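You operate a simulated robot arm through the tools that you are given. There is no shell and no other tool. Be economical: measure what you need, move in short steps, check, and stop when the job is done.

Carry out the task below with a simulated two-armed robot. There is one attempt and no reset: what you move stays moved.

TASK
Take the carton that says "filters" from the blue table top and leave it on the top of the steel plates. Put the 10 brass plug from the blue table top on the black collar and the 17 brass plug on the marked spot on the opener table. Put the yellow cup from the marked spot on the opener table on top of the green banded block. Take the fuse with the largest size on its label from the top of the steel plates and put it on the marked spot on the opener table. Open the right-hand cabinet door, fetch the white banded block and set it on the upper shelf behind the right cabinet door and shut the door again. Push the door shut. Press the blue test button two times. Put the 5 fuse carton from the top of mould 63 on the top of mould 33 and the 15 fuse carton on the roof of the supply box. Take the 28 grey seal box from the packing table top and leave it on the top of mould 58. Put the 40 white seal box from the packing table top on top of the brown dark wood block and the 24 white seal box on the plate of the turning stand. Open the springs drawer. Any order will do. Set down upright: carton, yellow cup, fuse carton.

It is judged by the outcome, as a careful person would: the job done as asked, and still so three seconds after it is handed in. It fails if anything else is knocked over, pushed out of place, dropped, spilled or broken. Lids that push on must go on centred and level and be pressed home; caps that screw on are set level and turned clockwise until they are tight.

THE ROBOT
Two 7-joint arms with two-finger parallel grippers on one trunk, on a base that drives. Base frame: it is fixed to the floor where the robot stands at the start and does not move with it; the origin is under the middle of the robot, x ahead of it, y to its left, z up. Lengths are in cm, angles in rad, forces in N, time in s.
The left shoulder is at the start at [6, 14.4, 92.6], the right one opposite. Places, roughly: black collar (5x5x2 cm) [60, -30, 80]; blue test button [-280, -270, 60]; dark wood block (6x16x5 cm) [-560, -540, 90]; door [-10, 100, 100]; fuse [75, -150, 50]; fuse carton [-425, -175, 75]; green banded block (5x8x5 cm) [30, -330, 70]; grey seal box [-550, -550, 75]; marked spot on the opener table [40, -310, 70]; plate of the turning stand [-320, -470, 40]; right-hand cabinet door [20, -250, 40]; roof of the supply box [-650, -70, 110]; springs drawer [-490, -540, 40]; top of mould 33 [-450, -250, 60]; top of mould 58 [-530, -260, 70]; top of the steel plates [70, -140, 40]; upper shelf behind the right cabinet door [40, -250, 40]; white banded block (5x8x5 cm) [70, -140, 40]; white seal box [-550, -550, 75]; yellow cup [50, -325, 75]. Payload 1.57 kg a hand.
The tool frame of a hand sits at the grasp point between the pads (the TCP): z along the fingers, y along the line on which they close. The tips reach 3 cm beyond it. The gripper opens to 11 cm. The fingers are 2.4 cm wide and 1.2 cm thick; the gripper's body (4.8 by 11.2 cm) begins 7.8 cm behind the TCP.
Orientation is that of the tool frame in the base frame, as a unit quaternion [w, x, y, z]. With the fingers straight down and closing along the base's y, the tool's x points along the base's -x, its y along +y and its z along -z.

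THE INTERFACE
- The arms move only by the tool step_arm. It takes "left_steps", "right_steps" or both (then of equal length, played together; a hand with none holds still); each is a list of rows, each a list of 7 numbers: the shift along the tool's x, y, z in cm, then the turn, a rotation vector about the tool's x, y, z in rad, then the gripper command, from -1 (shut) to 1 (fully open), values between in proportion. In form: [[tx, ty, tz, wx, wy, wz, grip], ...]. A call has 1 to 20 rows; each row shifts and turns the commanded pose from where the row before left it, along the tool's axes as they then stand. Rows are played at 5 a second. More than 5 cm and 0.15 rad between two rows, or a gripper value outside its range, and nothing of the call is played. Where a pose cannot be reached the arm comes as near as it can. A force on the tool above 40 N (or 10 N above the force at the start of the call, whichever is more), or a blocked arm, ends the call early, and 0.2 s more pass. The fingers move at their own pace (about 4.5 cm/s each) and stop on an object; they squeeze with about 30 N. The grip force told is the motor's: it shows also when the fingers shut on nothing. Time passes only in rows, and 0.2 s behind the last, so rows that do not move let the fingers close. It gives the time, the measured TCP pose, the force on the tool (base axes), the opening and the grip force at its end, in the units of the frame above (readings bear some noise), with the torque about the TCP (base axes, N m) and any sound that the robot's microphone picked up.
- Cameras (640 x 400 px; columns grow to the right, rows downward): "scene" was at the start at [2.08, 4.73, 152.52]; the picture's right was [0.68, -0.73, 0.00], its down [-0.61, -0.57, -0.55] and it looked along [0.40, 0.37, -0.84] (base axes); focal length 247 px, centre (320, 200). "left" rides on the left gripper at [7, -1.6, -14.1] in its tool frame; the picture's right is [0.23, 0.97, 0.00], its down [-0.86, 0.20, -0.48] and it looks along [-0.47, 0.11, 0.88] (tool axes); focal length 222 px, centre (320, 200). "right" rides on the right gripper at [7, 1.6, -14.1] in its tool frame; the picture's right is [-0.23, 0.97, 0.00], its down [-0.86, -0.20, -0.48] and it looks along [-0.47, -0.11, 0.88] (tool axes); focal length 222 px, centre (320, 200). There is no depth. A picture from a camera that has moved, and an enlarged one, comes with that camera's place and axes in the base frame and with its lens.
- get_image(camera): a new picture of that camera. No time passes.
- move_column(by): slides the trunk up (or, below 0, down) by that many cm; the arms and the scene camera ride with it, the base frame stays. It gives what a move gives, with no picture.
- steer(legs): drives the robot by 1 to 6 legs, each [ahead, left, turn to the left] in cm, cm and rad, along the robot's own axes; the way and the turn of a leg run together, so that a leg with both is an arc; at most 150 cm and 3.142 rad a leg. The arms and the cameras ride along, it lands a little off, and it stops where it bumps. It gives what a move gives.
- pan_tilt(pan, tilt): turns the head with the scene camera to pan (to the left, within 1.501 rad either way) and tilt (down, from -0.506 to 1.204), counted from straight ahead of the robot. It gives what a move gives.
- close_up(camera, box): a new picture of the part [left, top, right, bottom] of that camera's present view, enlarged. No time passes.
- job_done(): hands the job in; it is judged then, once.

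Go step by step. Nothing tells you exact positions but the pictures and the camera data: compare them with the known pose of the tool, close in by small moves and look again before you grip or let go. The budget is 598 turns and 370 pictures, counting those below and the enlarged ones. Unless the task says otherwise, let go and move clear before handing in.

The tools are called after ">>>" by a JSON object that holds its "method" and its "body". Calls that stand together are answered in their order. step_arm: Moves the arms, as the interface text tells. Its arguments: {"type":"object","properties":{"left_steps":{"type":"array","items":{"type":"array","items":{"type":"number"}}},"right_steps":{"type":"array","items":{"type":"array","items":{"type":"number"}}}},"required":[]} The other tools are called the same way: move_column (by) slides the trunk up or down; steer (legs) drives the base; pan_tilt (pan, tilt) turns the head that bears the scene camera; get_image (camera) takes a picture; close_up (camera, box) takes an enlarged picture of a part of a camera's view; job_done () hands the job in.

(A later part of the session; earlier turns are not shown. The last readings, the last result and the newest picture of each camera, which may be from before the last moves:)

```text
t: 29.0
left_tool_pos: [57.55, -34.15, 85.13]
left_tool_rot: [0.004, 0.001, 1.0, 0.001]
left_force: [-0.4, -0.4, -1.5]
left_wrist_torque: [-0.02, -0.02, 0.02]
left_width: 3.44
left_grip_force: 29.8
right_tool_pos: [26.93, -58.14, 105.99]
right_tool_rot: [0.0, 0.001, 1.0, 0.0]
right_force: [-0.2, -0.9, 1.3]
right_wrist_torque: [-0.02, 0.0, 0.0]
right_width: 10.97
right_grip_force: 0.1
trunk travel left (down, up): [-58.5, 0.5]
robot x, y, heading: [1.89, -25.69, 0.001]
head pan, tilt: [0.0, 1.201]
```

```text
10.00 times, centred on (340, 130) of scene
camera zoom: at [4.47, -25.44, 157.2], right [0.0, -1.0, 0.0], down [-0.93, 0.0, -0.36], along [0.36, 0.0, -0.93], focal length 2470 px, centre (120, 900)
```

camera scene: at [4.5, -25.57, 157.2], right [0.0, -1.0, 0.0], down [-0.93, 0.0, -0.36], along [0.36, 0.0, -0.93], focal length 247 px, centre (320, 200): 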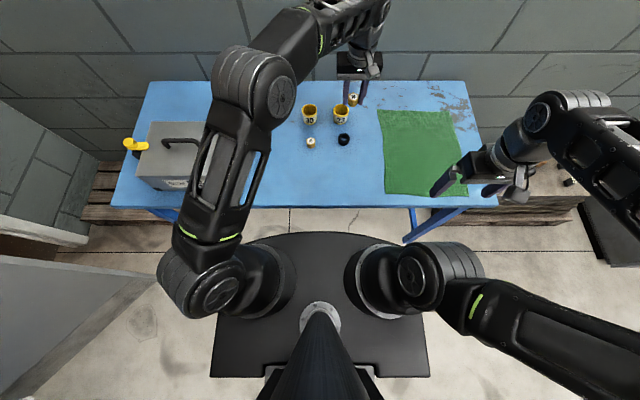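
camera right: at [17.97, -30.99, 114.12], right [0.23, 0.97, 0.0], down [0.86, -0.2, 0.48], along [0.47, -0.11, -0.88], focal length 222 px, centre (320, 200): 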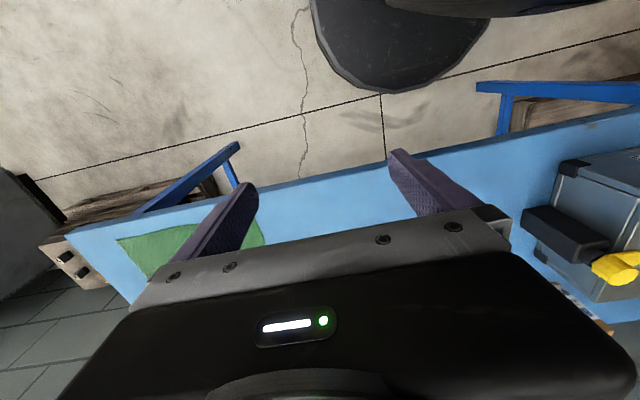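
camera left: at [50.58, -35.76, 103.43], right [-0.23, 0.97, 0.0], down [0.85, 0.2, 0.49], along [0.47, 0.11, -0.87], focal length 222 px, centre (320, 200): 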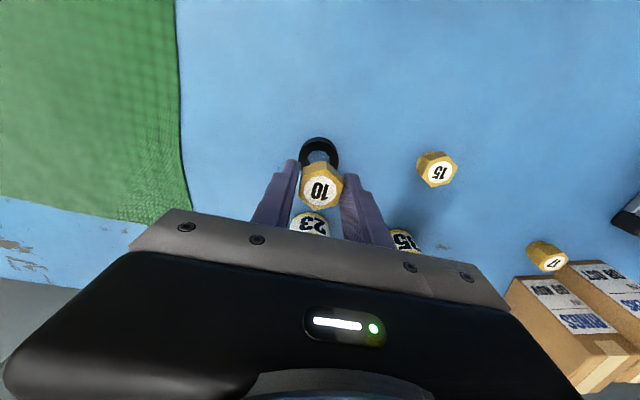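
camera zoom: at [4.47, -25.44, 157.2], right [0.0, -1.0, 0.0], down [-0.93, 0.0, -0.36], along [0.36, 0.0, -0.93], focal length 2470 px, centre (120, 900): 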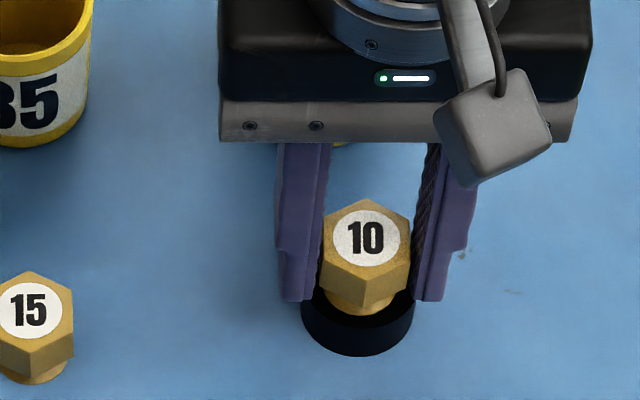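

>>> {"method": "step_arm", "body": {"left_steps": [[0, 0, 0.3, 0, 0, 0, -1], [0, 0, 0.3, 0, 0, 0, -1], [0, 0, 0.3, 0, 0, 0, -1]]}}

>>> {"method": "close_up", "body": {"camera": "scene", "box": [310, 110, 370, 150]}}

```text
t: 29.8
left_tool_pos: [57.66, -34.13, 84.68]
left_tool_rot: [0.009, 0.001, 1.0, 0.0]
left_force: [-4.8, 4.0, 35.9]
left_wrist_torque: [0.15, 0.23, 0.02]
left_width: 3.45
left_grip_force: 30.1
right_tool_pos: [26.67, -58.04, 106.08]
right_tool_rot: [0.001, 0.0, 1.0, 0.0]
right_force: [0.2, 0.0, -0.2]
right_wrist_torque: [0.0, -0.04, -0.01]
right_width: 11.01
right_grip_force: 0.1
trunk travel left (down, up): [-58.5, 0.5]
robot x, y, heading: [2.12, -25.54, 0.0]
head pan, tilt: [0.0, 1.201]
```

```text
10.00 times, centred on (340, 130) of scene
camera zoom: at [4.08, -25.34, 157.27], right [0.0, -1.0, 0.0], down [-0.93, 0.0, -0.36], along [0.36, 0.0, -0.93], focal length 2470 px, centre (120, 900)
```

zoom: 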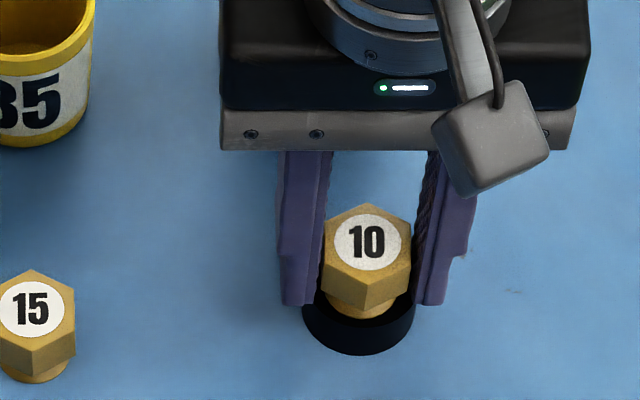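

>>> {"method": "step_arm", "body": {"left_steps": [[0, 0, -0.35, 0, 0, 0, -1], [0, 0, 0, 0, 0, 0, -0.2], [0, 0, 0, 0, 0, 0, 0.1], [0, 0, -2, 0, 0, 0, 0.1], [0, 0, -4, 0, 0, 0, 0.1]]}}

>>> {"method": "close_up", "body": {"camera": "scene", "box": [290, 90, 390, 150]}}

```text
t: 31.0
left_tool_pos: [57.39, -34.06, 90.57]
left_tool_rot: [0.003, 0.001, 1.0, 0.001]
left_force: [-0.1, -0.6, 0.6]
left_wrist_torque: [0.03, 0.01, -0.02]
left_width: 6.09
left_grip_force: 0.0
right_tool_pos: [26.88, -58.18, 106.0]
right_tool_rot: [0.0, 0.001, 1.0, 0.0]
right_force: [-0.6, 0.6, -0.1]
right_wrist_torque: [0.01, -0.03, 0.01]
right_width: 10.99
right_grip_force: 0.1
trunk travel left (down, up): [-58.5, 0.5]
robot x, y, heading: [2.26, -25.07, -0.004]
head pan, tilt: [0.0, 1.201]
```

```text
6.40 times, centred on (340, 120) of scene
camera zoom: at [4.44, -25.44, 157.18], right [0.0, -1.0, 0.0], down [-0.93, 0.0, -0.36], along [0.36, 0.0, -0.93], focal length 1581 px, centre (192, 712)
```

zoom: 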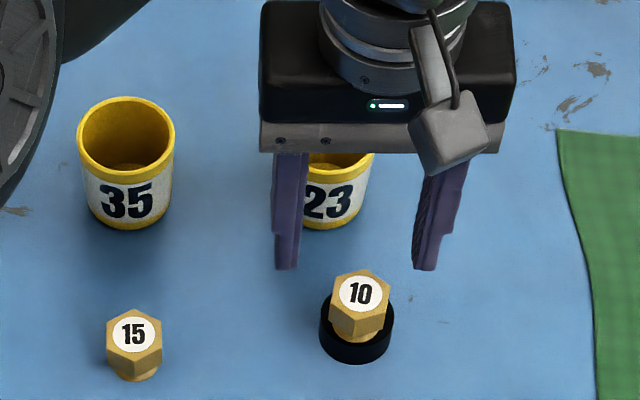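

>>> {"method": "step_arm", "body": {"left_steps": [[0, 0, -4.8, 0, 0, 0, 0.1], [0, 0, -4.8, 0, 0, 0, 0.1], [0, 4.9, 0, 0, 0, 0, 0.1], [0, 4.9, 0, 0, 0, 0, 0.1], [0, 4.9, 0, 0, 0, 0, 0.1], [0, 4.9, 0, 0, 0, 0, 0.1], [0, 4.9, 0, 0, 0, 0, 0.1], [0, 4.9, 0, 0, 0, 0, 0.1], [0, 4.9, 0, 0, 0, 0, 0.1]]}}

>>> {"method": "get_image", "body": {"camera": "left"}}

>>> {"method": "close_up", "body": {"camera": "scene", "box": [200, 50, 300, 150]}}

```text
t: 33.0
left_tool_pos: [57.41, 0.23, 100.35]
left_tool_rot: [0.005, 0.002, 1.0, 0.0]
left_force: [0.0, -0.1, 0.1]
left_wrist_torque: [-0.05, -0.01, 0.01]
left_width: 6.04
left_grip_force: 0.1
right_tool_pos: [26.91, -58.06, 105.97]
right_tool_rot: [0.0, 0.001, 1.0, 0.0]
right_force: [0.4, -0.6, -0.3]
right_wrist_torque: [-0.01, -0.02, 0.01]
right_width: 10.97
right_grip_force: 0.0
trunk travel left (down, up): [-58.5, 0.5]
robot x, y, heading: [1.61, -25.5, -0.0]
head pan, tilt: [0.0, 1.201]
```

```text
330 pictures are left
camera left: at [50.38, -1.28, 114.22], right [-0.22, 0.97, 0.0], down [0.85, 0.2, 0.49], along [0.47, 0.11, -0.87], focal length 222 px, centre (320, 200)
```

left: 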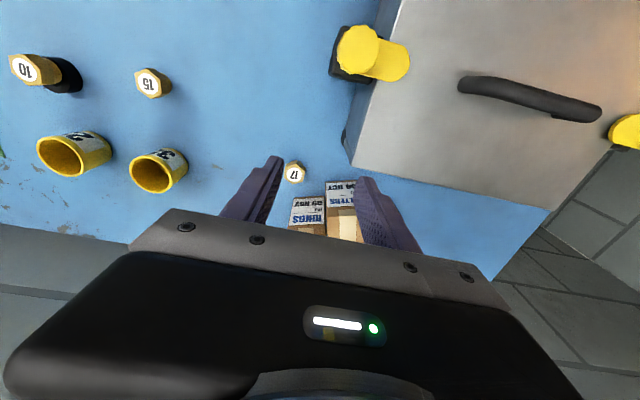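

```text
4.00 times, centred on (250, 100) of scene
camera zoom: at [4.46, -25.32, 157.2], right [0.0, -1.0, 0.0], down [-0.93, 0.0, -0.36], along [0.36, 0.0, -0.93], focal length 988 px, centre (600, 600)
```

zoom: 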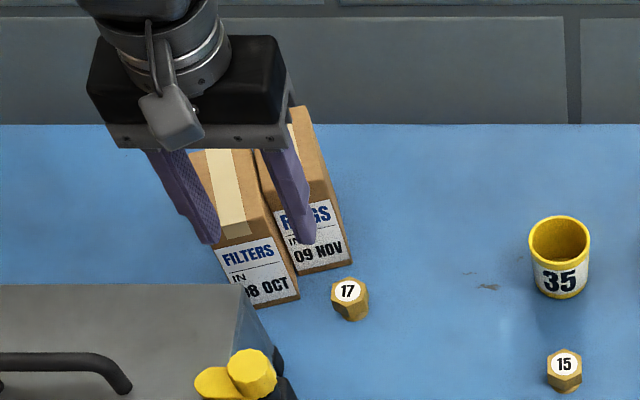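

>>> {"method": "step_arm", "body": {"left_steps": [[-3, 2, 0, 0, 0, -0.125, 0.4], [-3, 2, 0, 0, 0, -0.125, 0.4]]}}

>>> {"method": "get_image", "body": {"camera": "left"}}

```text
t: 33.6
left_tool_pos: [63.23, 4.58, 100.33]
left_tool_rot: [0.005, -0.124, 0.992, 0.001]
left_force: [-0.2, -0.3, 0.6]
left_wrist_torque: [-0.01, 0.05, -0.03]
left_width: 7.71
left_grip_force: 0.1
right_tool_pos: [26.98, -58.14, 105.89]
right_tool_rot: [0.0, 0.001, 1.0, 0.0]
right_force: [-0.6, -1.1, -0.4]
right_wrist_torque: [0.0, 0.04, 0.0]
right_width: 11.0
right_grip_force: 0.0
trunk travel left (down, up): [-58.5, 0.5]
robot x, y, heading: [1.8, -25.07, -0.002]
head pan, tilt: [0.0, 1.201]
```

```text
328 pictures are left
camera left: at [56.89, 1.32, 114.31], right [-0.46, 0.89, 0.0], down [0.78, 0.4, 0.49], along [0.43, 0.22, -0.87], focal length 222 px, centre (320, 200)
```

left: 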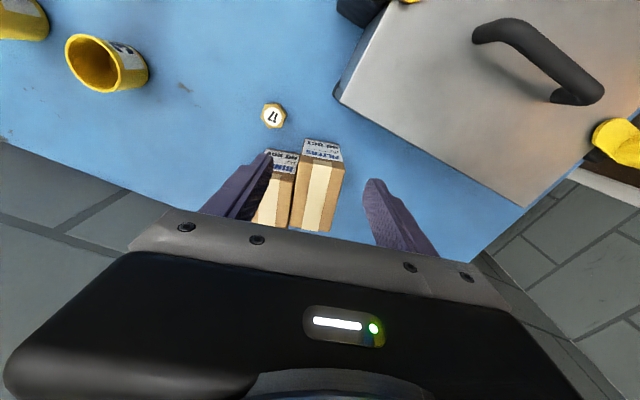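

>>> {"method": "step_arm", "body": {"left_steps": [[-2.6, 0.55, 0, 0, 0, 0, 0.4], [0, 0, 4.5, 0, 0, 0, 0.4], [0, 0, 3.5, 0, 0, 0, 0.4]]}}

>>> {"method": "get_image", "body": {"camera": "left"}}

>>> {"method": "close_up", "body": {"camera": "scene", "box": [200, 60, 300, 140]}}

```text
t: 34.4
left_tool_pos: [65.74, 5.81, 92.38]
left_tool_rot: [0.005, -0.124, 0.992, -0.001]
left_force: [-1.0, 0.5, -0.5]
left_wrist_torque: [-0.03, -0.01, 0.02]
left_width: 7.69
left_grip_force: 0.0
right_tool_pos: [26.93, -58.12, 105.98]
right_tool_rot: [0.0, 0.0, 1.0, 0.0]
right_force: [0.8, -0.4, -0.7]
right_wrist_torque: [-0.04, 0.01, 0.02]
right_width: 11.03
right_grip_force: 0.0
trunk travel left (down, up): [-58.5, 0.5]
robot x, y, heading: [1.86, -25.36, -0.002]
head pan, tilt: [0.0, 1.201]
```

```text
327 pictures are left
camera left: at [59.41, 2.56, 106.32], right [-0.46, 0.89, 0.0], down [0.78, 0.4, 0.49], along [0.43, 0.22, -0.87], focal length 222 px, centre (320, 200)
```

left: 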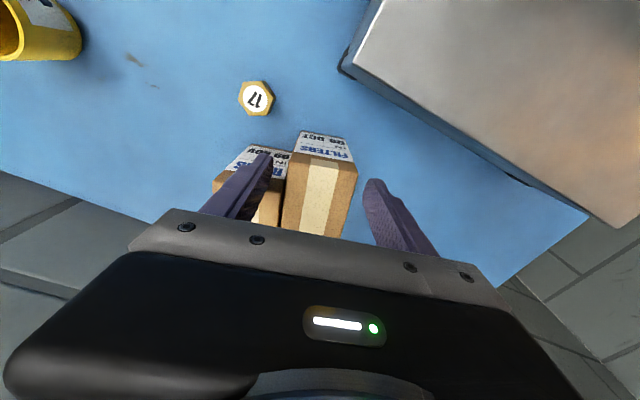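

```text
5.00 times, centred on (250, 100) of scene
camera zoom: at [4.55, -25.4, 157.2], right [0.0, -1.0, 0.0], down [-0.93, 0.0, -0.36], along [0.36, 0.0, -0.93], focal length 1235 px, centre (670, 700)
```

zoom: 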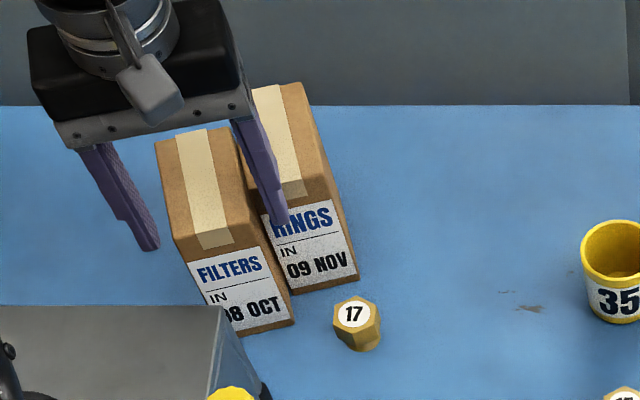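

>>> {"method": "step_arm", "body": {"left_steps": [[0.4, 0, 0, 0, 0, 0, 0.4], [0, 0, 2, 0, 0, 0, 0.4], [0, 0, 0.5, 0, 0, 0, 0.4]]}}

>>> {"method": "close_up", "body": {"camera": "scene", "box": [200, 60, 300, 140]}}

```text
t: 35.2
left_tool_pos: [65.35, 5.6, 89.91]
left_tool_rot: [0.004, -0.124, 0.992, 0.002]
left_force: [-0.7, 0.5, 0.2]
left_wrist_torque: [0.01, -0.01, 0.01]
left_width: 7.7
left_grip_force: 0.0
right_tool_pos: [26.88, -58.09, 105.95]
right_tool_rot: [0.001, 0.0, 1.0, 0.0]
right_force: [-0.4, -0.3, 0.4]
right_wrist_torque: [0.0, 0.02, 0.02]
right_width: 11.0
right_grip_force: 0.1
trunk travel left (down, up): [-58.5, 0.5]
robot x, y, heading: [2.25, -25.59, -0.002]
head pan, tilt: [0.0, 1.201]
```

```text
5.00 times, centred on (250, 100) of scene
camera zoom: at [4.45, -25.44, 157.2], right [0.0, -1.0, 0.0], down [-0.93, 0.0, -0.36], along [0.36, 0.0, -0.93], focal length 1235 px, centre (670, 700)
```

zoom: 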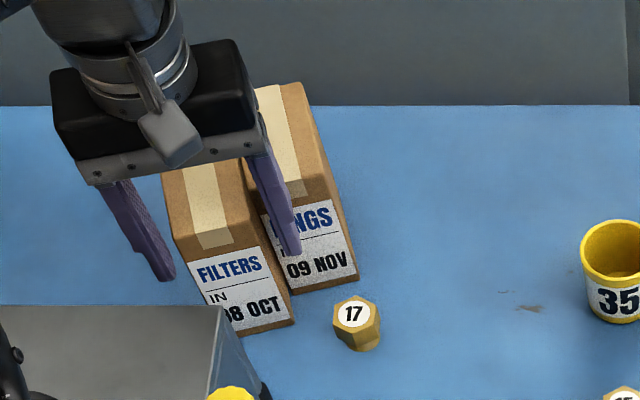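

>>> {"method": "step_arm", "body": {"left_steps": [[0, 0, 2, 0, 0, 0, 0.4], [0, 0, 2, 0, 0, 0, 0.4], [0, 0, 1.2, 0, 0, 0, 0.4], [0, 0, 0, 0, 0, 0, 0.0], [0, 0, 0, 0, 0, 0, -1], [0, 0, 0, 0, 0, 0, -1]]}}

>>> {"method": "close_up", "body": {"camera": "scene", "box": [200, 60, 300, 140]}}

```text
t: 36.6
left_tool_pos: [65.37, 5.67, 84.64]
left_tool_rot: [0.004, -0.123, 0.992, 0.0]
left_force: [0.0, 0.0, -0.8]
left_wrist_torque: [0.16, -0.08, 0.1]
left_width: 5.49
left_grip_force: 27.2
right_tool_pos: [26.91, -57.99, 105.95]
right_tool_rot: [0.0, 0.001, 1.0, 0.0]
right_force: [0.2, 0.2, 0.3]
right_wrist_torque: [-0.03, -0.01, -0.01]
right_width: 10.99
right_grip_force: 0.0
trunk travel left (down, up): [-58.5, 0.5]
robot x, y, heading: [1.85, -25.27, -0.0]
head pan, tilt: [0.0, 1.201]
```

```text
5.00 times, centred on (250, 100) of scene
camera zoom: at [4.46, -25.42, 157.2], right [0.0, -1.0, 0.0], down [-0.93, 0.0, -0.36], along [0.36, 0.0, -0.93], focal length 1235 px, centre (670, 700)
```

zoom: 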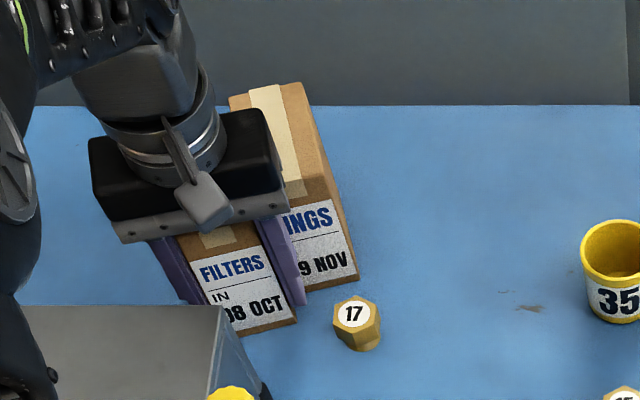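

>>> {"method": "step_arm", "body": {"left_steps": [[1.1, 0.4, 0, 0, 0, 0, -1], [1.1, 0.4, 0, 0, 0, 0, -1], [1.1, 0.4, 0, 0, 0, 0, -1]]}}

>>> {"method": "close_up", "body": {"camera": "scene", "box": [200, 60, 300, 140]}}

>>> {"method": "get_image", "body": {"camera": "left"}}

```text
t: 37.4
left_tool_pos: [61.99, 5.9, 84.69]
left_tool_rot: [0.005, -0.123, 0.992, 0.0]
left_force: [-1.3, 0.3, 2.9]
left_wrist_torque: [0.12, -0.22, 0.01]
left_width: 5.41
left_grip_force: 30.1
right_tool_pos: [26.93, -58.04, 105.91]
right_tool_rot: [0.0, 0.002, 1.0, -0.001]
right_force: [0.5, 0.5, -0.1]
right_wrist_torque: [-0.01, -0.04, 0.0]
right_width: 11.01
right_grip_force: 0.0
trunk travel left (down, up): [-58.5, 0.5]
robot x, y, heading: [2.03, -25.39, -0.006]
head pan, tilt: [0.0, 1.201]
```

```text
5.00 times, centred on (250, 100) of scene
camera zoom: at [4.44, -25.44, 157.2], right [0.0, -1.0, 0.0], down [-0.93, 0.0, -0.36], along [0.36, 0.0, -0.93], focal length 1235 px, centre (670, 700)
```

zoom: 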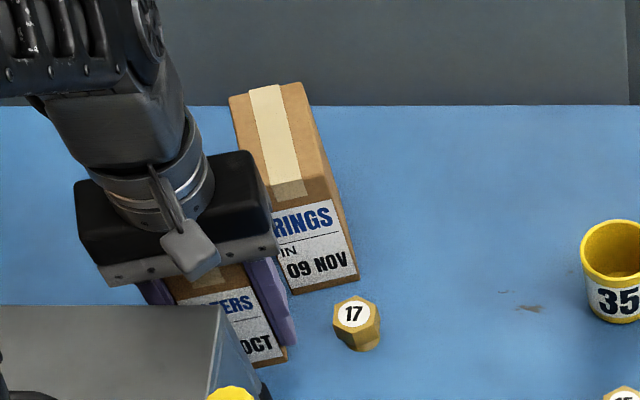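

```text
322 pictures are left
camera left: at [55.48, 2.64, 98.64], right [-0.46, 0.89, 0.0], down [0.78, 0.4, 0.49], along [0.43, 0.22, -0.87], focal length 222 px, centre (320, 200)
```

left: 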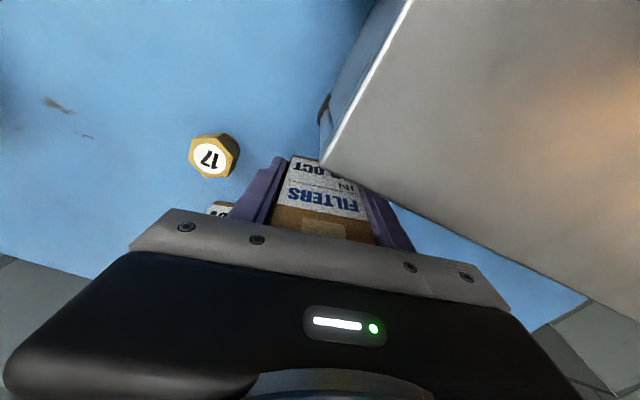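

>>> {"method": "step_arm", "body": {"left_steps": [[0, 0, 0, 0, 0, 0, 0.2], [0, 0, 0, 0, 0, 0, 0.25], [-1.7, 0, 0, 0, 0, 0, 0.25], [-1.8, 0, 0, 0, 0, 0, 0.25], [0, 0, 0, 0, 0, 0, -1], [0, 0, 0, 0, 0, 0, -1], [0, 0, -1, 0, 0, 0, -1], [0, 0, -2, 0, 0, 0, -1]]}}

>>> {"method": "close_up", "body": {"camera": "scene", "box": [200, 60, 300, 140]}}

>>> {"method": "get_image", "body": {"camera": "left"}}

```text
t: 39.2
left_tool_pos: [65.31, 6.74, 87.77]
left_tool_rot: [0.004, -0.124, 0.992, 0.001]
left_force: [-0.2, 0.2, -2.3]
left_wrist_torque: [0.0, -0.02, 0.01]
left_width: 5.39
left_grip_force: 29.7
right_tool_pos: [26.89, -57.97, 105.99]
right_tool_rot: [-0.001, 0.001, 1.0, 0.0]
right_force: [-0.4, 0.3, 0.7]
right_wrist_torque: [-0.01, 0.01, 0.01]
right_width: 11.04
right_grip_force: 0.0
trunk travel left (down, up): [-58.5, 0.5]
robot x, y, heading: [1.91, -25.44, -0.005]
head pan, tilt: [0.0, 1.201]
```

```text
5.00 times, centred on (250, 100) of scene
camera zoom: at [4.47, -25.43, 157.19], right [0.0, -1.0, 0.0], down [-0.93, 0.0, -0.36], along [0.36, 0.0, -0.93], focal length 1235 px, centre (670, 700)
```

zoom: 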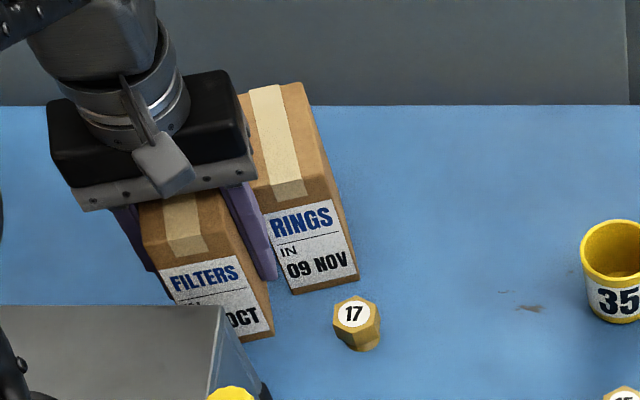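

```text
320 pictures are left
camera left: at [58.85, 3.53, 101.67], right [-0.46, 0.89, 0.0], down [0.78, 0.4, 0.49], along [0.43, 0.22, -0.87], focal length 222 px, centre (320, 200)
```

left: 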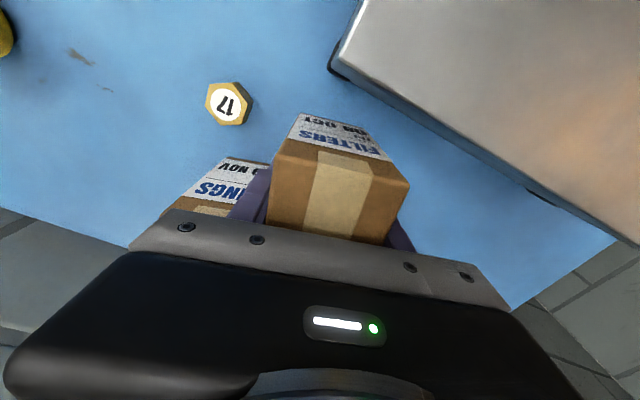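

>>> {"method": "step_arm", "body": {"left_steps": [[0, 0, -4.5, 0, 0, 0, -1], [0, 0, -4.5, 0, 0, 0, -1], [0, 0, -4.5, 0, 0, 0, -1], [0, 0, -3.5, 0, 0, 0, -1], [4.4, 1.6, 0, 0, 0, 0, -1], [4.4, 1.6, 0, 0, 0, 0, -1], [4.4, 1.6, 0, 0, 0, 0, -1], [4.4, 1.6, 0, 0, 0, 0, -1], [4.4, 1.6, 0, 0, 0, 0, -1], [4.4, 1.6, 0, 0, 0, 0, -1]]}}

>>> {"method": "get_image", "body": {"camera": "scene"}}

```text
t: 41.4
left_tool_pos: [36.77, 9.67, 104.6]
left_tool_rot: [0.005, -0.123, 0.992, 0.0]
left_force: [1.0, -0.6, -2.9]
left_wrist_torque: [-0.02, -0.06, 0.03]
left_width: 5.41
left_grip_force: 30.3
right_tool_pos: [26.76, -58.05, 105.98]
right_tool_rot: [0.0, 0.001, 1.0, 0.001]
right_force: [0.1, -0.1, -0.6]
right_wrist_torque: [0.02, -0.01, 0.0]
right_width: 10.99
right_grip_force: 0.0
trunk travel left (down, up): [-58.5, 0.5]
robot x, y, heading: [1.78, -25.13, -0.002]
head pan, tilt: [0.0, 1.201]
```

```text
319 pictures are left
camera scene: at [4.31, -25.42, 157.2], right [0.0, -1.0, 0.0], down [-0.93, 0.0, -0.36], along [0.36, 0.0, -0.93], focal length 247 px, centre (320, 200)
```

scene: 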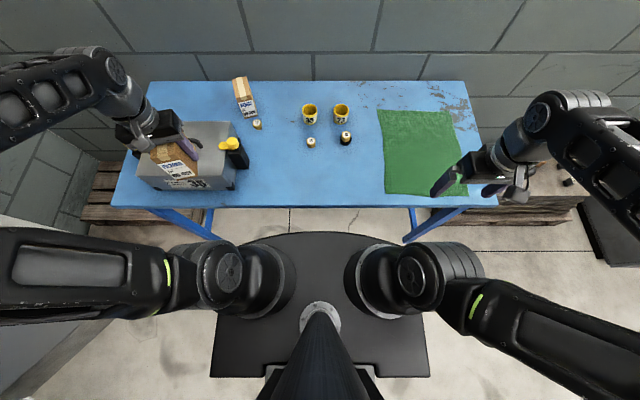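

>>> {"method": "steer", "body": {"legs": [[0, 30, 0], [9, 0, 0]]}}

>>> {"method": "step_arm", "body": {"right_steps": [[-4, 2.8, 0, 0, 0, 0, 0.4], [-4, 2.8, 0, 0, 0, 0, 0.4], [-4, 2.8, 0, 0, 0, 0, 0.4], [-4, 2.8, 0, 0, 0, 0, 0.4], [-4, 2.8, 0, 0, 0, -0.14, 0.4], [-4, 2.8, 0, 0, 0, -0.14, 0.4], [-2, 2.8, 0, 0, 0, 0, 0.4], [0, 2.8, 0, 0, 0, 0, 0.4]]}}

>>> {"method": "get_image", "body": {"camera": "right"}}

>>> {"method": "get_image", "body": {"camera": "scene"}}

```text
t: 44.1
left_tool_pos: [46.27, 39.74, 104.4]
left_tool_rot: [0.003, -0.122, 0.992, 0.001]
left_force: [0.8, 0.3, -3.0]
left_wrist_torque: [-0.02, 0.05, -0.04]
left_width: 5.4
left_grip_force: 29.2
right_tool_pos: [36.18, -28.06, 105.95]
right_tool_rot: [0.0, 0.001, 1.0, 0.0]
right_force: [0.2, 0.8, 0.2]
right_wrist_torque: [-0.02, 0.05, 0.0]
right_width: 11.0
right_grip_force: 0.1
trunk travel left (down, up): [-58.5, 0.5]
robot x, y, heading: [11.41, 4.81, -0.001]
head pan, tilt: [0.0, 1.201]
```

```text
t: 45.9
left_tool_pos: [46.27, 39.82, 104.36]
left_tool_rot: [0.004, -0.123, 0.992, -0.001]
left_force: [-0.3, 0.7, -3.3]
left_wrist_torque: [-0.02, -0.02, 0.0]
left_width: 5.39
left_grip_force: 30.4
right_tool_pos: [60.07, -4.54, 105.9]
right_tool_rot: [0.0, -0.138, 0.99, 0.0]
right_force: [0.3, -0.5, 0.1]
right_wrist_torque: [0.02, 0.02, 0.01]
right_width: 7.69
right_grip_force: 0.1
trunk travel left (down, up): [-58.5, 0.5]
robot x, y, heading: [10.95, 5.01, -0.003]
head pan, tilt: [0.0, 1.201]
```

```text
318 pictures are left
camera right: at [52.85, -4.87, 120.09], right [-0.05, 1.0, 0.0], down [0.88, 0.04, 0.48], along [0.48, 0.02, -0.88], focal length 222 px, centre (320, 200)
```

right: 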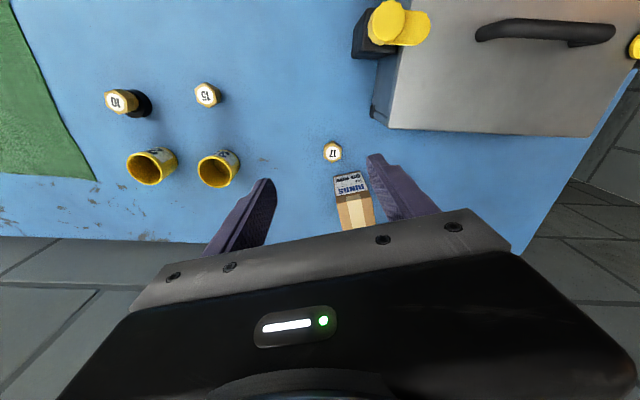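

```text
317 pictures are left
camera scene: at [13.58, 4.85, 157.2], right [0.0, -1.0, 0.0], down [-0.93, 0.0, -0.36], along [0.36, 0.0, -0.93], focal length 247 px, centre (320, 200)
```

scene: 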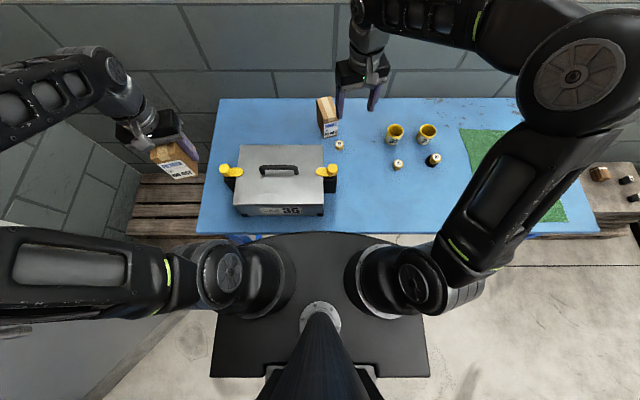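

>>> {"method": "step_arm", "body": {"right_steps": [[-3.1, 0.66, 2.5, 0, 0, 0, 0.4], [-3.1, 0.66, 2.5, 0, 0, 0, 0.4], [-3.1, 0.66, 2.5, 0, 0, 0, 0.4], [-3.1, 0.66, 2.5, 0, 0, 0, 0.4], [-3.0, 0.66, 2.5, 0, 0, 0, 0.4]]}}

>>> {"method": "get_image", "body": {"camera": "right"}}

>>> {"method": "close_up", "body": {"camera": "scene", "box": [280, 60, 400, 160]}}

```text
t: 47.1
left_tool_pos: [46.3, 39.84, 104.47]
left_tool_rot: [0.003, -0.124, 0.992, 0.001]
left_force: [0.0, 0.4, -3.2]
left_wrist_torque: [0.0, 0.02, -0.02]
left_width: 5.4
left_grip_force: 29.5
right_tool_pos: [74.09, 2.65, 93.28]
right_tool_rot: [0.0, -0.138, 0.99, -0.001]
right_force: [0.0, -0.5, 1.0]
right_wrist_torque: [0.05, 0.0, -0.02]
right_width: 7.7
right_grip_force: 0.0
trunk travel left (down, up): [-58.5, 0.5]
robot x, y, heading: [11.22, 5.19, 0.001]
head pan, tilt: [0.0, 1.201]
```

```text
316 pictures are left
camera right: at [66.9, 2.44, 107.51], right [-0.05, 1.0, 0.0], down [0.88, 0.04, 0.48], along [0.48, 0.02, -0.88], focal length 222 px, centre (320, 200)
```

right: 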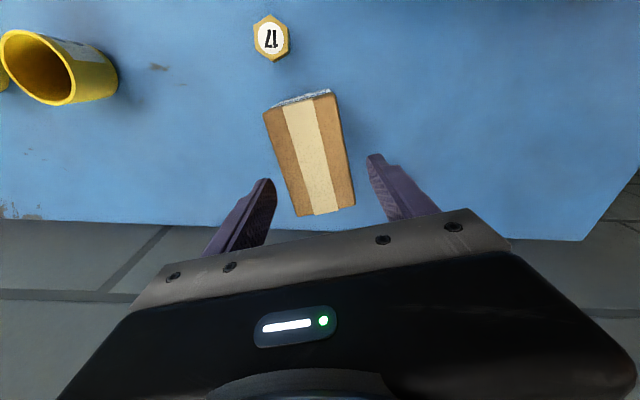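

```text
4.00 times, centred on (340, 110) of scene
camera zoom: at [13.73, 4.84, 157.2], right [0.0, -1.0, 0.0], down [-0.93, 0.0, -0.36], along [0.36, 0.0, -0.93], focal length 988 px, centre (240, 560)
```

zoom: 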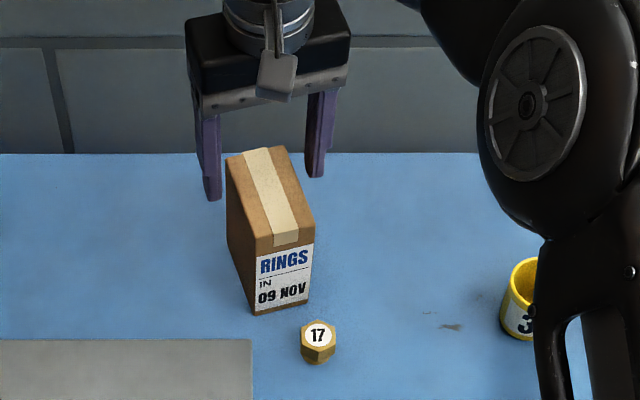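

>>> {"method": "step_arm", "body": {"right_steps": [[0.5, -0.4, 2.5, 0, 0, 0, 0.4], [0, 0, 3, 0, 0, 0, 0.4], [0, 0, 3, 0, 0, 0, 0.4], [0, 0, 0, 0, 0, 0, -1], [0, 0, 0, 0, 0, 0, -1], [0, 0, 0, 0, 0, 0, -1]]}}

>>> {"method": "get_image", "body": {"camera": "right"}}

```text
t: 48.5
left_tool_pos: [46.0, 39.93, 104.51]
left_tool_rot: [0.004, -0.123, 0.992, 0.0]
left_force: [0.0, -0.9, -2.9]
left_wrist_torque: [-0.03, 0.01, -0.01]
left_width: 5.38
left_grip_force: 29.8
right_tool_pos: [73.57, 2.17, 84.9]
right_tool_rot: [-0.001, -0.138, 0.99, 0.0]
right_force: [0.5, 0.8, 0.1]
right_wrist_torque: [0.09, -0.06, 0.02]
right_width: 5.38
right_grip_force: 27.6
trunk travel left (down, up): [-58.5, 0.5]
robot x, y, heading: [11.12, 4.9, -0.003]
head pan, tilt: [0.0, 1.201]
```

```text
314 pictures are left
camera right: at [66.31, 1.89, 99.06], right [-0.05, 1.0, 0.0], down [0.88, 0.04, 0.48], along [0.48, 0.02, -0.88], focal length 222 px, centre (320, 200)
```

right: 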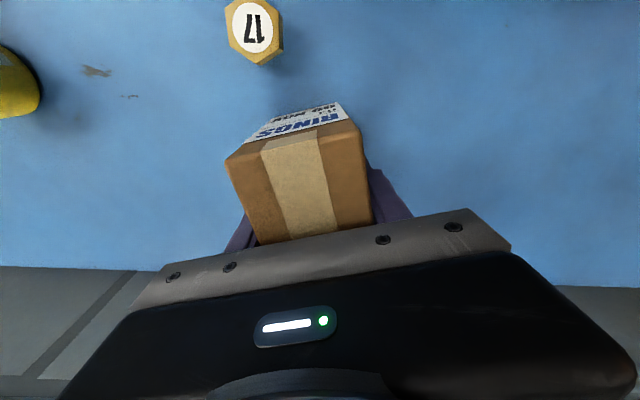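

>>> {"method": "step_arm", "body": {"right_steps": [[0, 0, -0.8, 0, 0, 0, -1], [-0.7, 2.8, 0, 0, 0, 0, -1], [-0.7, 2.8, 0, 0, 0, 0, -1], [0, 0, 0, 0, 0, 0.139, -1], [0, 0, 0, 0, 0, 0.139, -1], [0, 0, 0, 0, 0, 0, -1]]}}

>>> {"method": "close_up", "body": {"camera": "scene", "box": [280, 60, 400, 160]}}

```text
t: 49.9
left_tool_pos: [46.16, 39.75, 104.44]
left_tool_rot: [0.003, -0.122, 0.992, 0.001]
left_force: [0.0, 1.2, -4.1]
left_wrist_torque: [0.0, -0.05, 0.01]
left_width: 5.42
left_grip_force: 30.5
right_tool_pos: [73.24, 7.94, 85.65]
right_tool_rot: [0.0, 0.0, 1.0, 0.0]
right_force: [-0.2, 0.0, -2.9]
right_wrist_torque: [0.04, 0.0, 0.03]
right_width: 5.37
right_grip_force: 29.7
trunk travel left (down, up): [-58.5, 0.5]
robot x, y, heading: [11.26, 4.72, -0.001]
head pan, tilt: [0.0, 1.201]
```

```text
4.00 times, centred on (340, 110) of scene
camera zoom: at [13.64, 4.78, 157.2], right [0.0, -1.0, 0.0], down [-0.93, 0.0, -0.36], along [0.36, 0.0, -0.93], focal length 988 px, centre (240, 560)
```

zoom: 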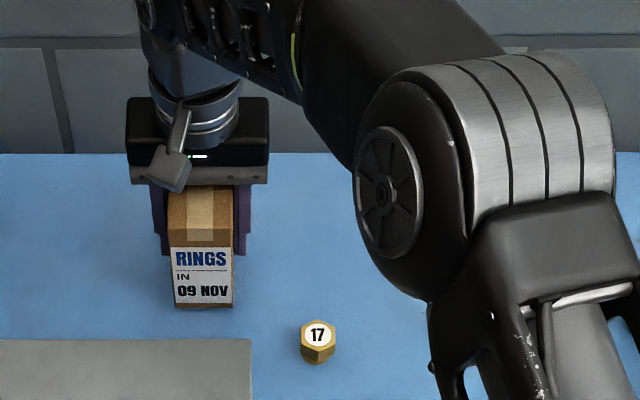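

>>> {"method": "step_arm", "body": {"right_steps": [[0, -0.15, 0.7, 0, 0, 0, -1], [0, 0, 0.1, 0, 0, 0, -0.5], [0, 0, 0, 0, 0, 0, 0.3], [0, 0, 0, 0, 0, 0, 0.3], [0, 0, -4, 0, 0, 0, 0.3], [0, 0, -4, 0, 0, 0, 0.3]]}}

>>> {"method": "close_up", "body": {"camera": "scene", "box": [280, 60, 400, 160]}}

```text
t: 51.3
left_tool_pos: [46.06, 39.89, 104.52]
left_tool_rot: [0.004, -0.123, 0.992, 0.0]
left_force: [-0.2, 0.2, -2.7]
left_wrist_torque: [-0.03, 0.01, 0.02]
left_width: 5.38
left_grip_force: 29.9
right_tool_pos: [73.32, 7.81, 92.92]
right_tool_rot: [0.0, 0.0, 1.0, 0.0]
right_force: [-0.7, 0.5, 0.3]
right_wrist_torque: [0.02, -0.04, 0.0]
right_width: 7.15
right_grip_force: 0.2
trunk travel left (down, up): [-58.5, 0.5]
robot x, y, heading: [10.81, 5.16, -0.006]
head pan, tilt: [0.0, 1.201]
```

```text
4.00 times, centred on (340, 110) of scene
camera zoom: at [13.57, 4.79, 157.19], right [0.0, -1.0, 0.0], down [-0.93, 0.0, -0.36], along [0.36, 0.0, -0.93], focal length 988 px, centre (240, 560)
```

zoom: 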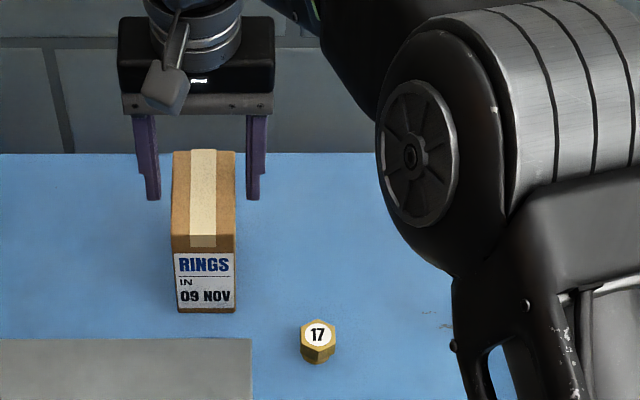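

>>> {"method": "step_arm", "body": {"right_steps": [[0, 0, -2, 0, 0, 0, 0.3], [3.1, -3.3, 0, 0, 0, 0, 0.3], [3.1, -3.4, 0, 0, 0, 0, 0.3], [3.1, -3.3, 0, 0, 0, 0, 0.3], [0, 0, 4, 0, 0, 0, 0.3]]}}

>>> {"method": "get_image", "body": {"camera": "right"}}

```text
t: 52.5
left_tool_pos: [46.3, 39.84, 104.48]
left_tool_rot: [0.003, -0.123, 0.992, 0.0]
left_force: [0.6, -0.5, -3.2]
left_wrist_torque: [-0.03, 0.04, -0.01]
left_width: 5.39
left_grip_force: 29.8
right_tool_pos: [64.13, -2.26, 90.91]
right_tool_rot: [-0.002, -0.001, 1.0, 0.0]
right_force: [-0.5, -0.3, -0.1]
right_wrist_torque: [-0.03, 0.01, 0.0]
right_width: 7.17
right_grip_force: 0.1
trunk travel left (down, up): [-58.5, 0.5]
robot x, y, heading: [11.33, 5.09, -0.005]
head pan, tilt: [0.0, 1.201]
```

```text
311 pictures are left
camera right: at [57.07, -0.56, 105.01], right [0.23, 0.97, 0.0], down [0.86, -0.2, 0.48], along [0.47, -0.11, -0.88], focal length 222 px, centre (320, 200)
```

right: 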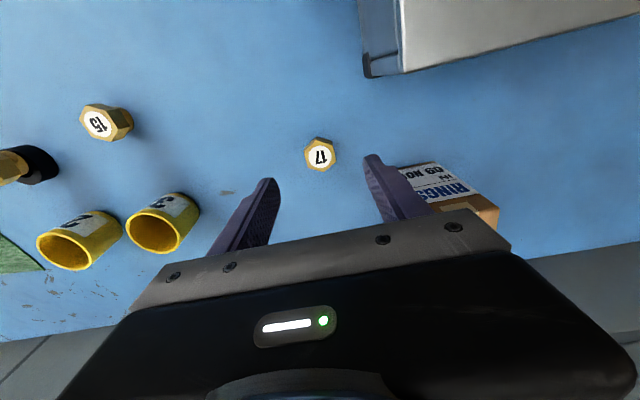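

>>> {"method": "step_arm", "body": {"right_steps": [[0, 0, 3.5, 0, 0, 0, 0.3], [0, 0, 3, 0, 0, 0, 0.3], [0, 0, 1.1, 0, 0, 0, 0.3]]}}

>>> {"method": "get_image", "body": {"camera": "right"}}

```text
t: 53.3
left_tool_pos: [46.18, 39.86, 104.51]
left_tool_rot: [0.004, -0.122, 0.992, 0.001]
left_force: [-0.3, 0.1, -2.8]
left_wrist_torque: [0.04, 0.01, 0.03]
left_width: 5.38
left_grip_force: 30.0
right_tool_pos: [64.14, -2.33, 83.24]
right_tool_rot: [0.0, 0.0, 1.0, 0.0]
right_force: [0.1, 0.4, -0.3]
right_wrist_torque: [0.0, 0.01, -0.03]
right_width: 7.13
right_grip_force: 0.0
trunk travel left (down, up): [-58.5, 0.5]
robot x, y, heading: [10.96, 4.98, -0.003]
head pan, tilt: [0.0, 1.201]
```

```text
310 pictures are left
camera right: at [57.07, -0.58, 97.45], right [0.23, 0.97, 0.0], down [0.86, -0.2, 0.48], along [0.47, -0.11, -0.88], focal length 222 px, centre (320, 200)
```

right: 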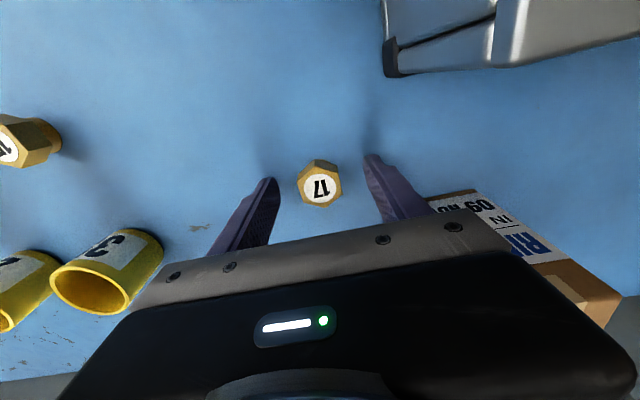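

>>> {"method": "step_arm", "body": {"right_steps": [[0.2, 0, 0, 0, 0, 0, 0], [0, 0, 0, 0, 0, 0, -1], [0, 0, 0, 0, 0, 0, -1], [0, 0, -4, 0, 0, 0, -1], [0, 0, -4.5, 0, 0, 0, -1], [0, 0, -4.5, 0, 0, 0, -1], [0, 0, -4.5, 0, 0, 0, -1], [0, 0, -4.5, 0, 0, 0, -1], [4.5, -1.5, 0, 0, 0, 0, -1], [4.5, -1.5, 0, 0, 0, 0, -1], [4.5, -1.5, 0, 0, 0, 0, -1], [4.5, -1.5, 0, 0, 0, 0, -1], [4.5, -1.5, 0, 0, 0, 0, -1], [4.5, -1.5, 0, 0, 0, 0, -1]]}}

>>> {"method": "get_image", "body": {"camera": "right"}}

>>> {"method": "get_image", "body": {"camera": "scene"}}

```text
t: 56.3
left_tool_pos: [45.91, 39.75, 104.51]
left_tool_rot: [0.004, -0.124, 0.992, 0.0]
left_force: [-0.3, 0.4, -2.1]
left_wrist_torque: [-0.02, -0.03, -0.01]
left_width: 5.38
left_grip_force: 29.7
right_tool_pos: [36.73, -11.36, 105.32]
right_tool_rot: [0.001, 0.0, 1.0, 0.0]
right_force: [-0.2, 0.4, -1.2]
right_wrist_torque: [0.01, 0.0, -0.03]
right_width: 3.43
right_grip_force: 29.6
trunk travel left (down, up): [-58.5, 0.5]
robot x, y, heading: [11.23, 4.72, -0.008]
head pan, tilt: [0.0, 1.201]
```

```text
309 pictures are left
camera right: at [29.62, -9.68, 119.53], right [0.23, 0.97, 0.0], down [0.85, -0.2, 0.48], along [0.47, -0.11, -0.88], focal length 222 px, centre (320, 200)
```

right: 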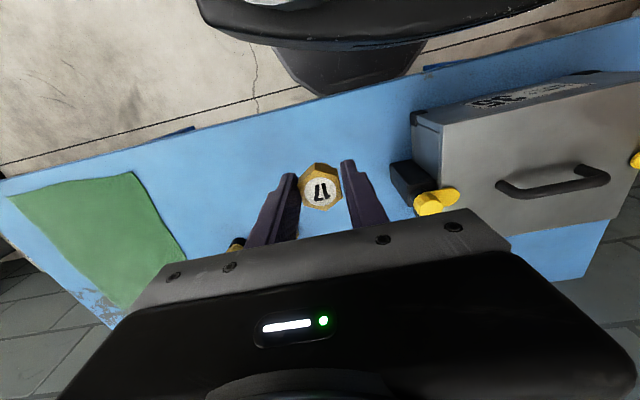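

```text
308 pictures are left
camera scene: at [13.42, 4.73, 157.2], right [0.0, -1.0, 0.0], down [-0.93, 0.0, -0.36], along [0.36, 0.0, -0.93], focal length 247 px, centre (320, 200)
```

scene: 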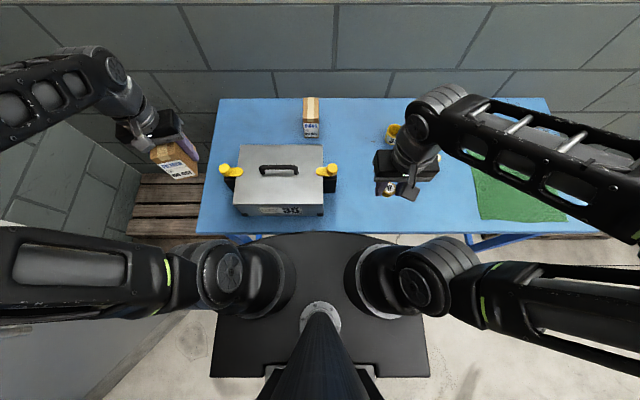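

>>> {"method": "steer", "body": {"legs": [[-14, 0, 0], [0, -140, 0]]}}

>>> {"method": "pan_tilt", "body": {"pan": 0.0, "tilt": 0.9}}

>>> {"method": "get_image", "body": {"camera": "scene"}}

>>> {"method": "pan_tilt", "body": {"pan": -0.8, "tilt": 0.6}}

>>> {"method": "get_image", "body": {"camera": "scene"}}

```text
t: 64.2
left_tool_pos: [31.44, -100.36, 104.53]
left_tool_rot: [0.004, -0.119, 0.993, 0.001]
left_force: [0.7, -0.5, -2.6]
left_wrist_torque: [0.0, 0.01, -0.01]
left_width: 5.39
left_grip_force: 30.0
right_tool_pos: [21.75, -151.68, 105.38]
right_tool_rot: [0.0, 0.004, 1.0, 0.0]
right_force: [-0.8, -0.7, -1.5]
right_wrist_torque: [0.06, -0.01, -0.02]
right_width: 3.44
right_grip_force: 29.7
trunk travel left (down, up): [-58.5, 0.5]
robot x, y, heading: [-3.92, -135.3, -0.011]
head pan, tilt: [0.0, 1.201]
```

```text
t: 65.0
left_tool_pos: [31.39, -100.58, 104.47]
left_tool_rot: [0.004, -0.119, 0.993, 0.0]
left_force: [0.6, 0.6, -3.5]
left_wrist_torque: [0.01, -0.01, -0.01]
left_width: 5.38
left_grip_force: 29.8
right_tool_pos: [21.77, -151.51, 105.37]
right_tool_rot: [0.0, 0.003, 1.0, 0.001]
right_force: [0.6, -0.7, -0.2]
right_wrist_torque: [-0.02, 0.02, 0.01]
right_width: 3.48
right_grip_force: 30.0
trunk travel left (down, up): [-58.5, 0.5]
robot x, y, heading: [-3.58, -134.92, -0.009]
head pan, tilt: [0.0, 0.901]
```

```text
307 pictures are left
camera scene: at [0.63, -135.3, 159.17], right [-0.01, -1.0, 0.0], down [-0.78, 0.01, -0.62], along [0.62, -0.01, -0.78], focal length 247 px, centre (320, 200)
```

scene: 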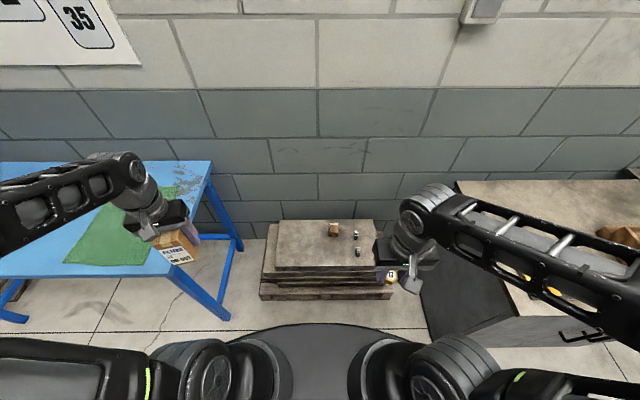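

```text
t: 66.2
left_tool_pos: [31.36, -100.55, 104.61]
left_tool_rot: [0.004, -0.119, 0.993, 0.001]
left_force: [0.6, -0.5, -2.3]
left_wrist_torque: [0.01, -0.03, 0.01]
left_width: 5.41
left_grip_force: 30.1
right_tool_pos: [21.72, -151.68, 105.42]
right_tool_rot: [-0.001, 0.003, 1.0, 0.0]
right_force: [-0.1, -0.5, -0.6]
right_wrist_torque: [0.02, 0.01, -0.01]
right_width: 3.45
right_grip_force: 29.9
trunk travel left (down, up): [-58.5, 0.5]
robot x, y, heading: [-3.81, -135.48, -0.01]
head pan, tilt: [-0.799, 0.6]
```

```text
306 pictures are left
camera scene: at [-0.81, -141.61, 161.66], right [-0.72, -0.69, 0.0], down [-0.39, 0.41, -0.82], along [0.57, -0.6, -0.57], focal length 247 px, centre (320, 200)
```

scene: 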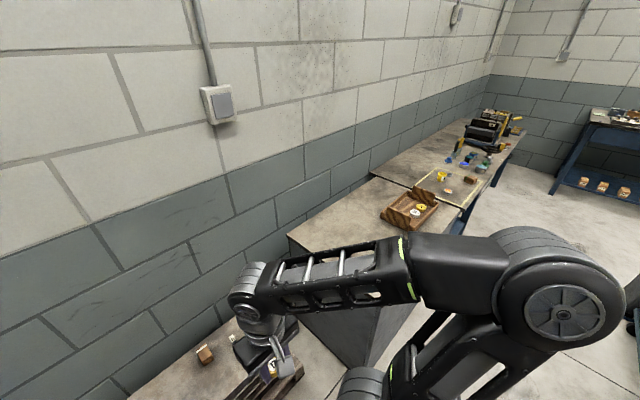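

>>> {"method": "pan_tilt", "body": {"pan": 0.0, "tilt": 0.9}}

>>> {"method": "close_up", "body": {"camera": "scene", "box": [250, 200, 410, 300]}}

>>> {"method": "close_up", "body": {"camera": "scene", "box": [315, 210, 379, 260]}}

```text
t: 67.3
left_tool_pos: [31.47, -100.43, 104.7]
left_tool_rot: [0.005, -0.119, 0.993, 0.0]
left_force: [0.6, 0.5, -2.7]
left_wrist_torque: [0.01, 0.01, -0.02]
left_width: 5.38
left_grip_force: 30.3
right_tool_pos: [21.73, -151.59, 105.41]
right_tool_rot: [-0.001, 0.004, 1.0, -0.001]
right_force: [-0.2, 0.2, -1.2]
right_wrist_torque: [0.01, 0.02, -0.02]
right_width: 3.45
right_grip_force: 30.1
trunk travel left (down, up): [-58.5, 0.5]
robot x, y, heading: [-3.86, -135.17, -0.011]
head pan, tilt: [0.0, 0.901]
```

```text
4.00 times, centred on (330, 250) of scene
camera zoom: at [0.63, -135.31, 159.18], right [-0.01, -1.0, 0.0], down [-0.78, 0.01, -0.62], along [0.62, -0.01, -0.78], focal length 988 px, centre (280, 0)
```

zoom: 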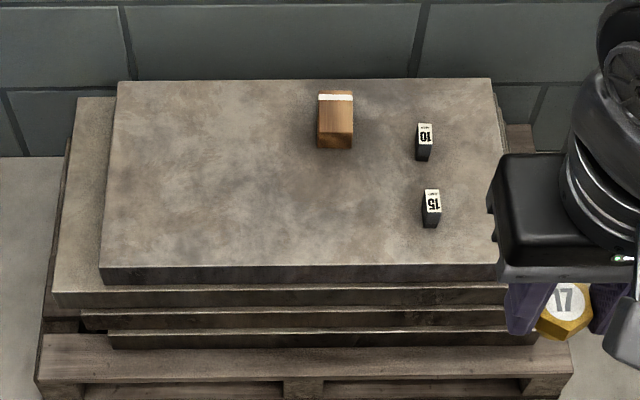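

```text
8.00 times, centred on (347, 235) of scene
camera zoom: at [0.63, -135.31, 159.18], right [-0.01, -1.0, 0.0], down [-0.78, 0.01, -0.62], along [0.62, -0.01, -0.78], focal length 1976 px, centre (104, -80)
```

zoom: 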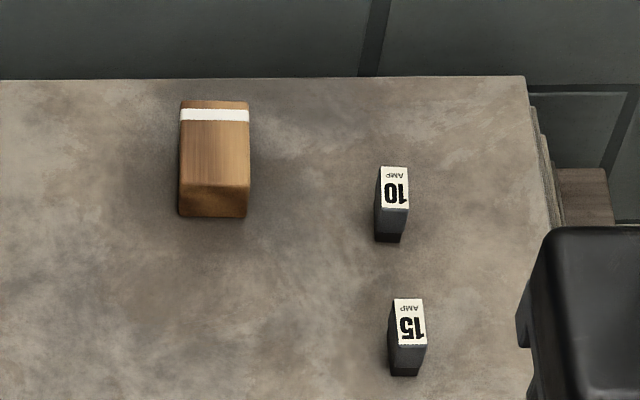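

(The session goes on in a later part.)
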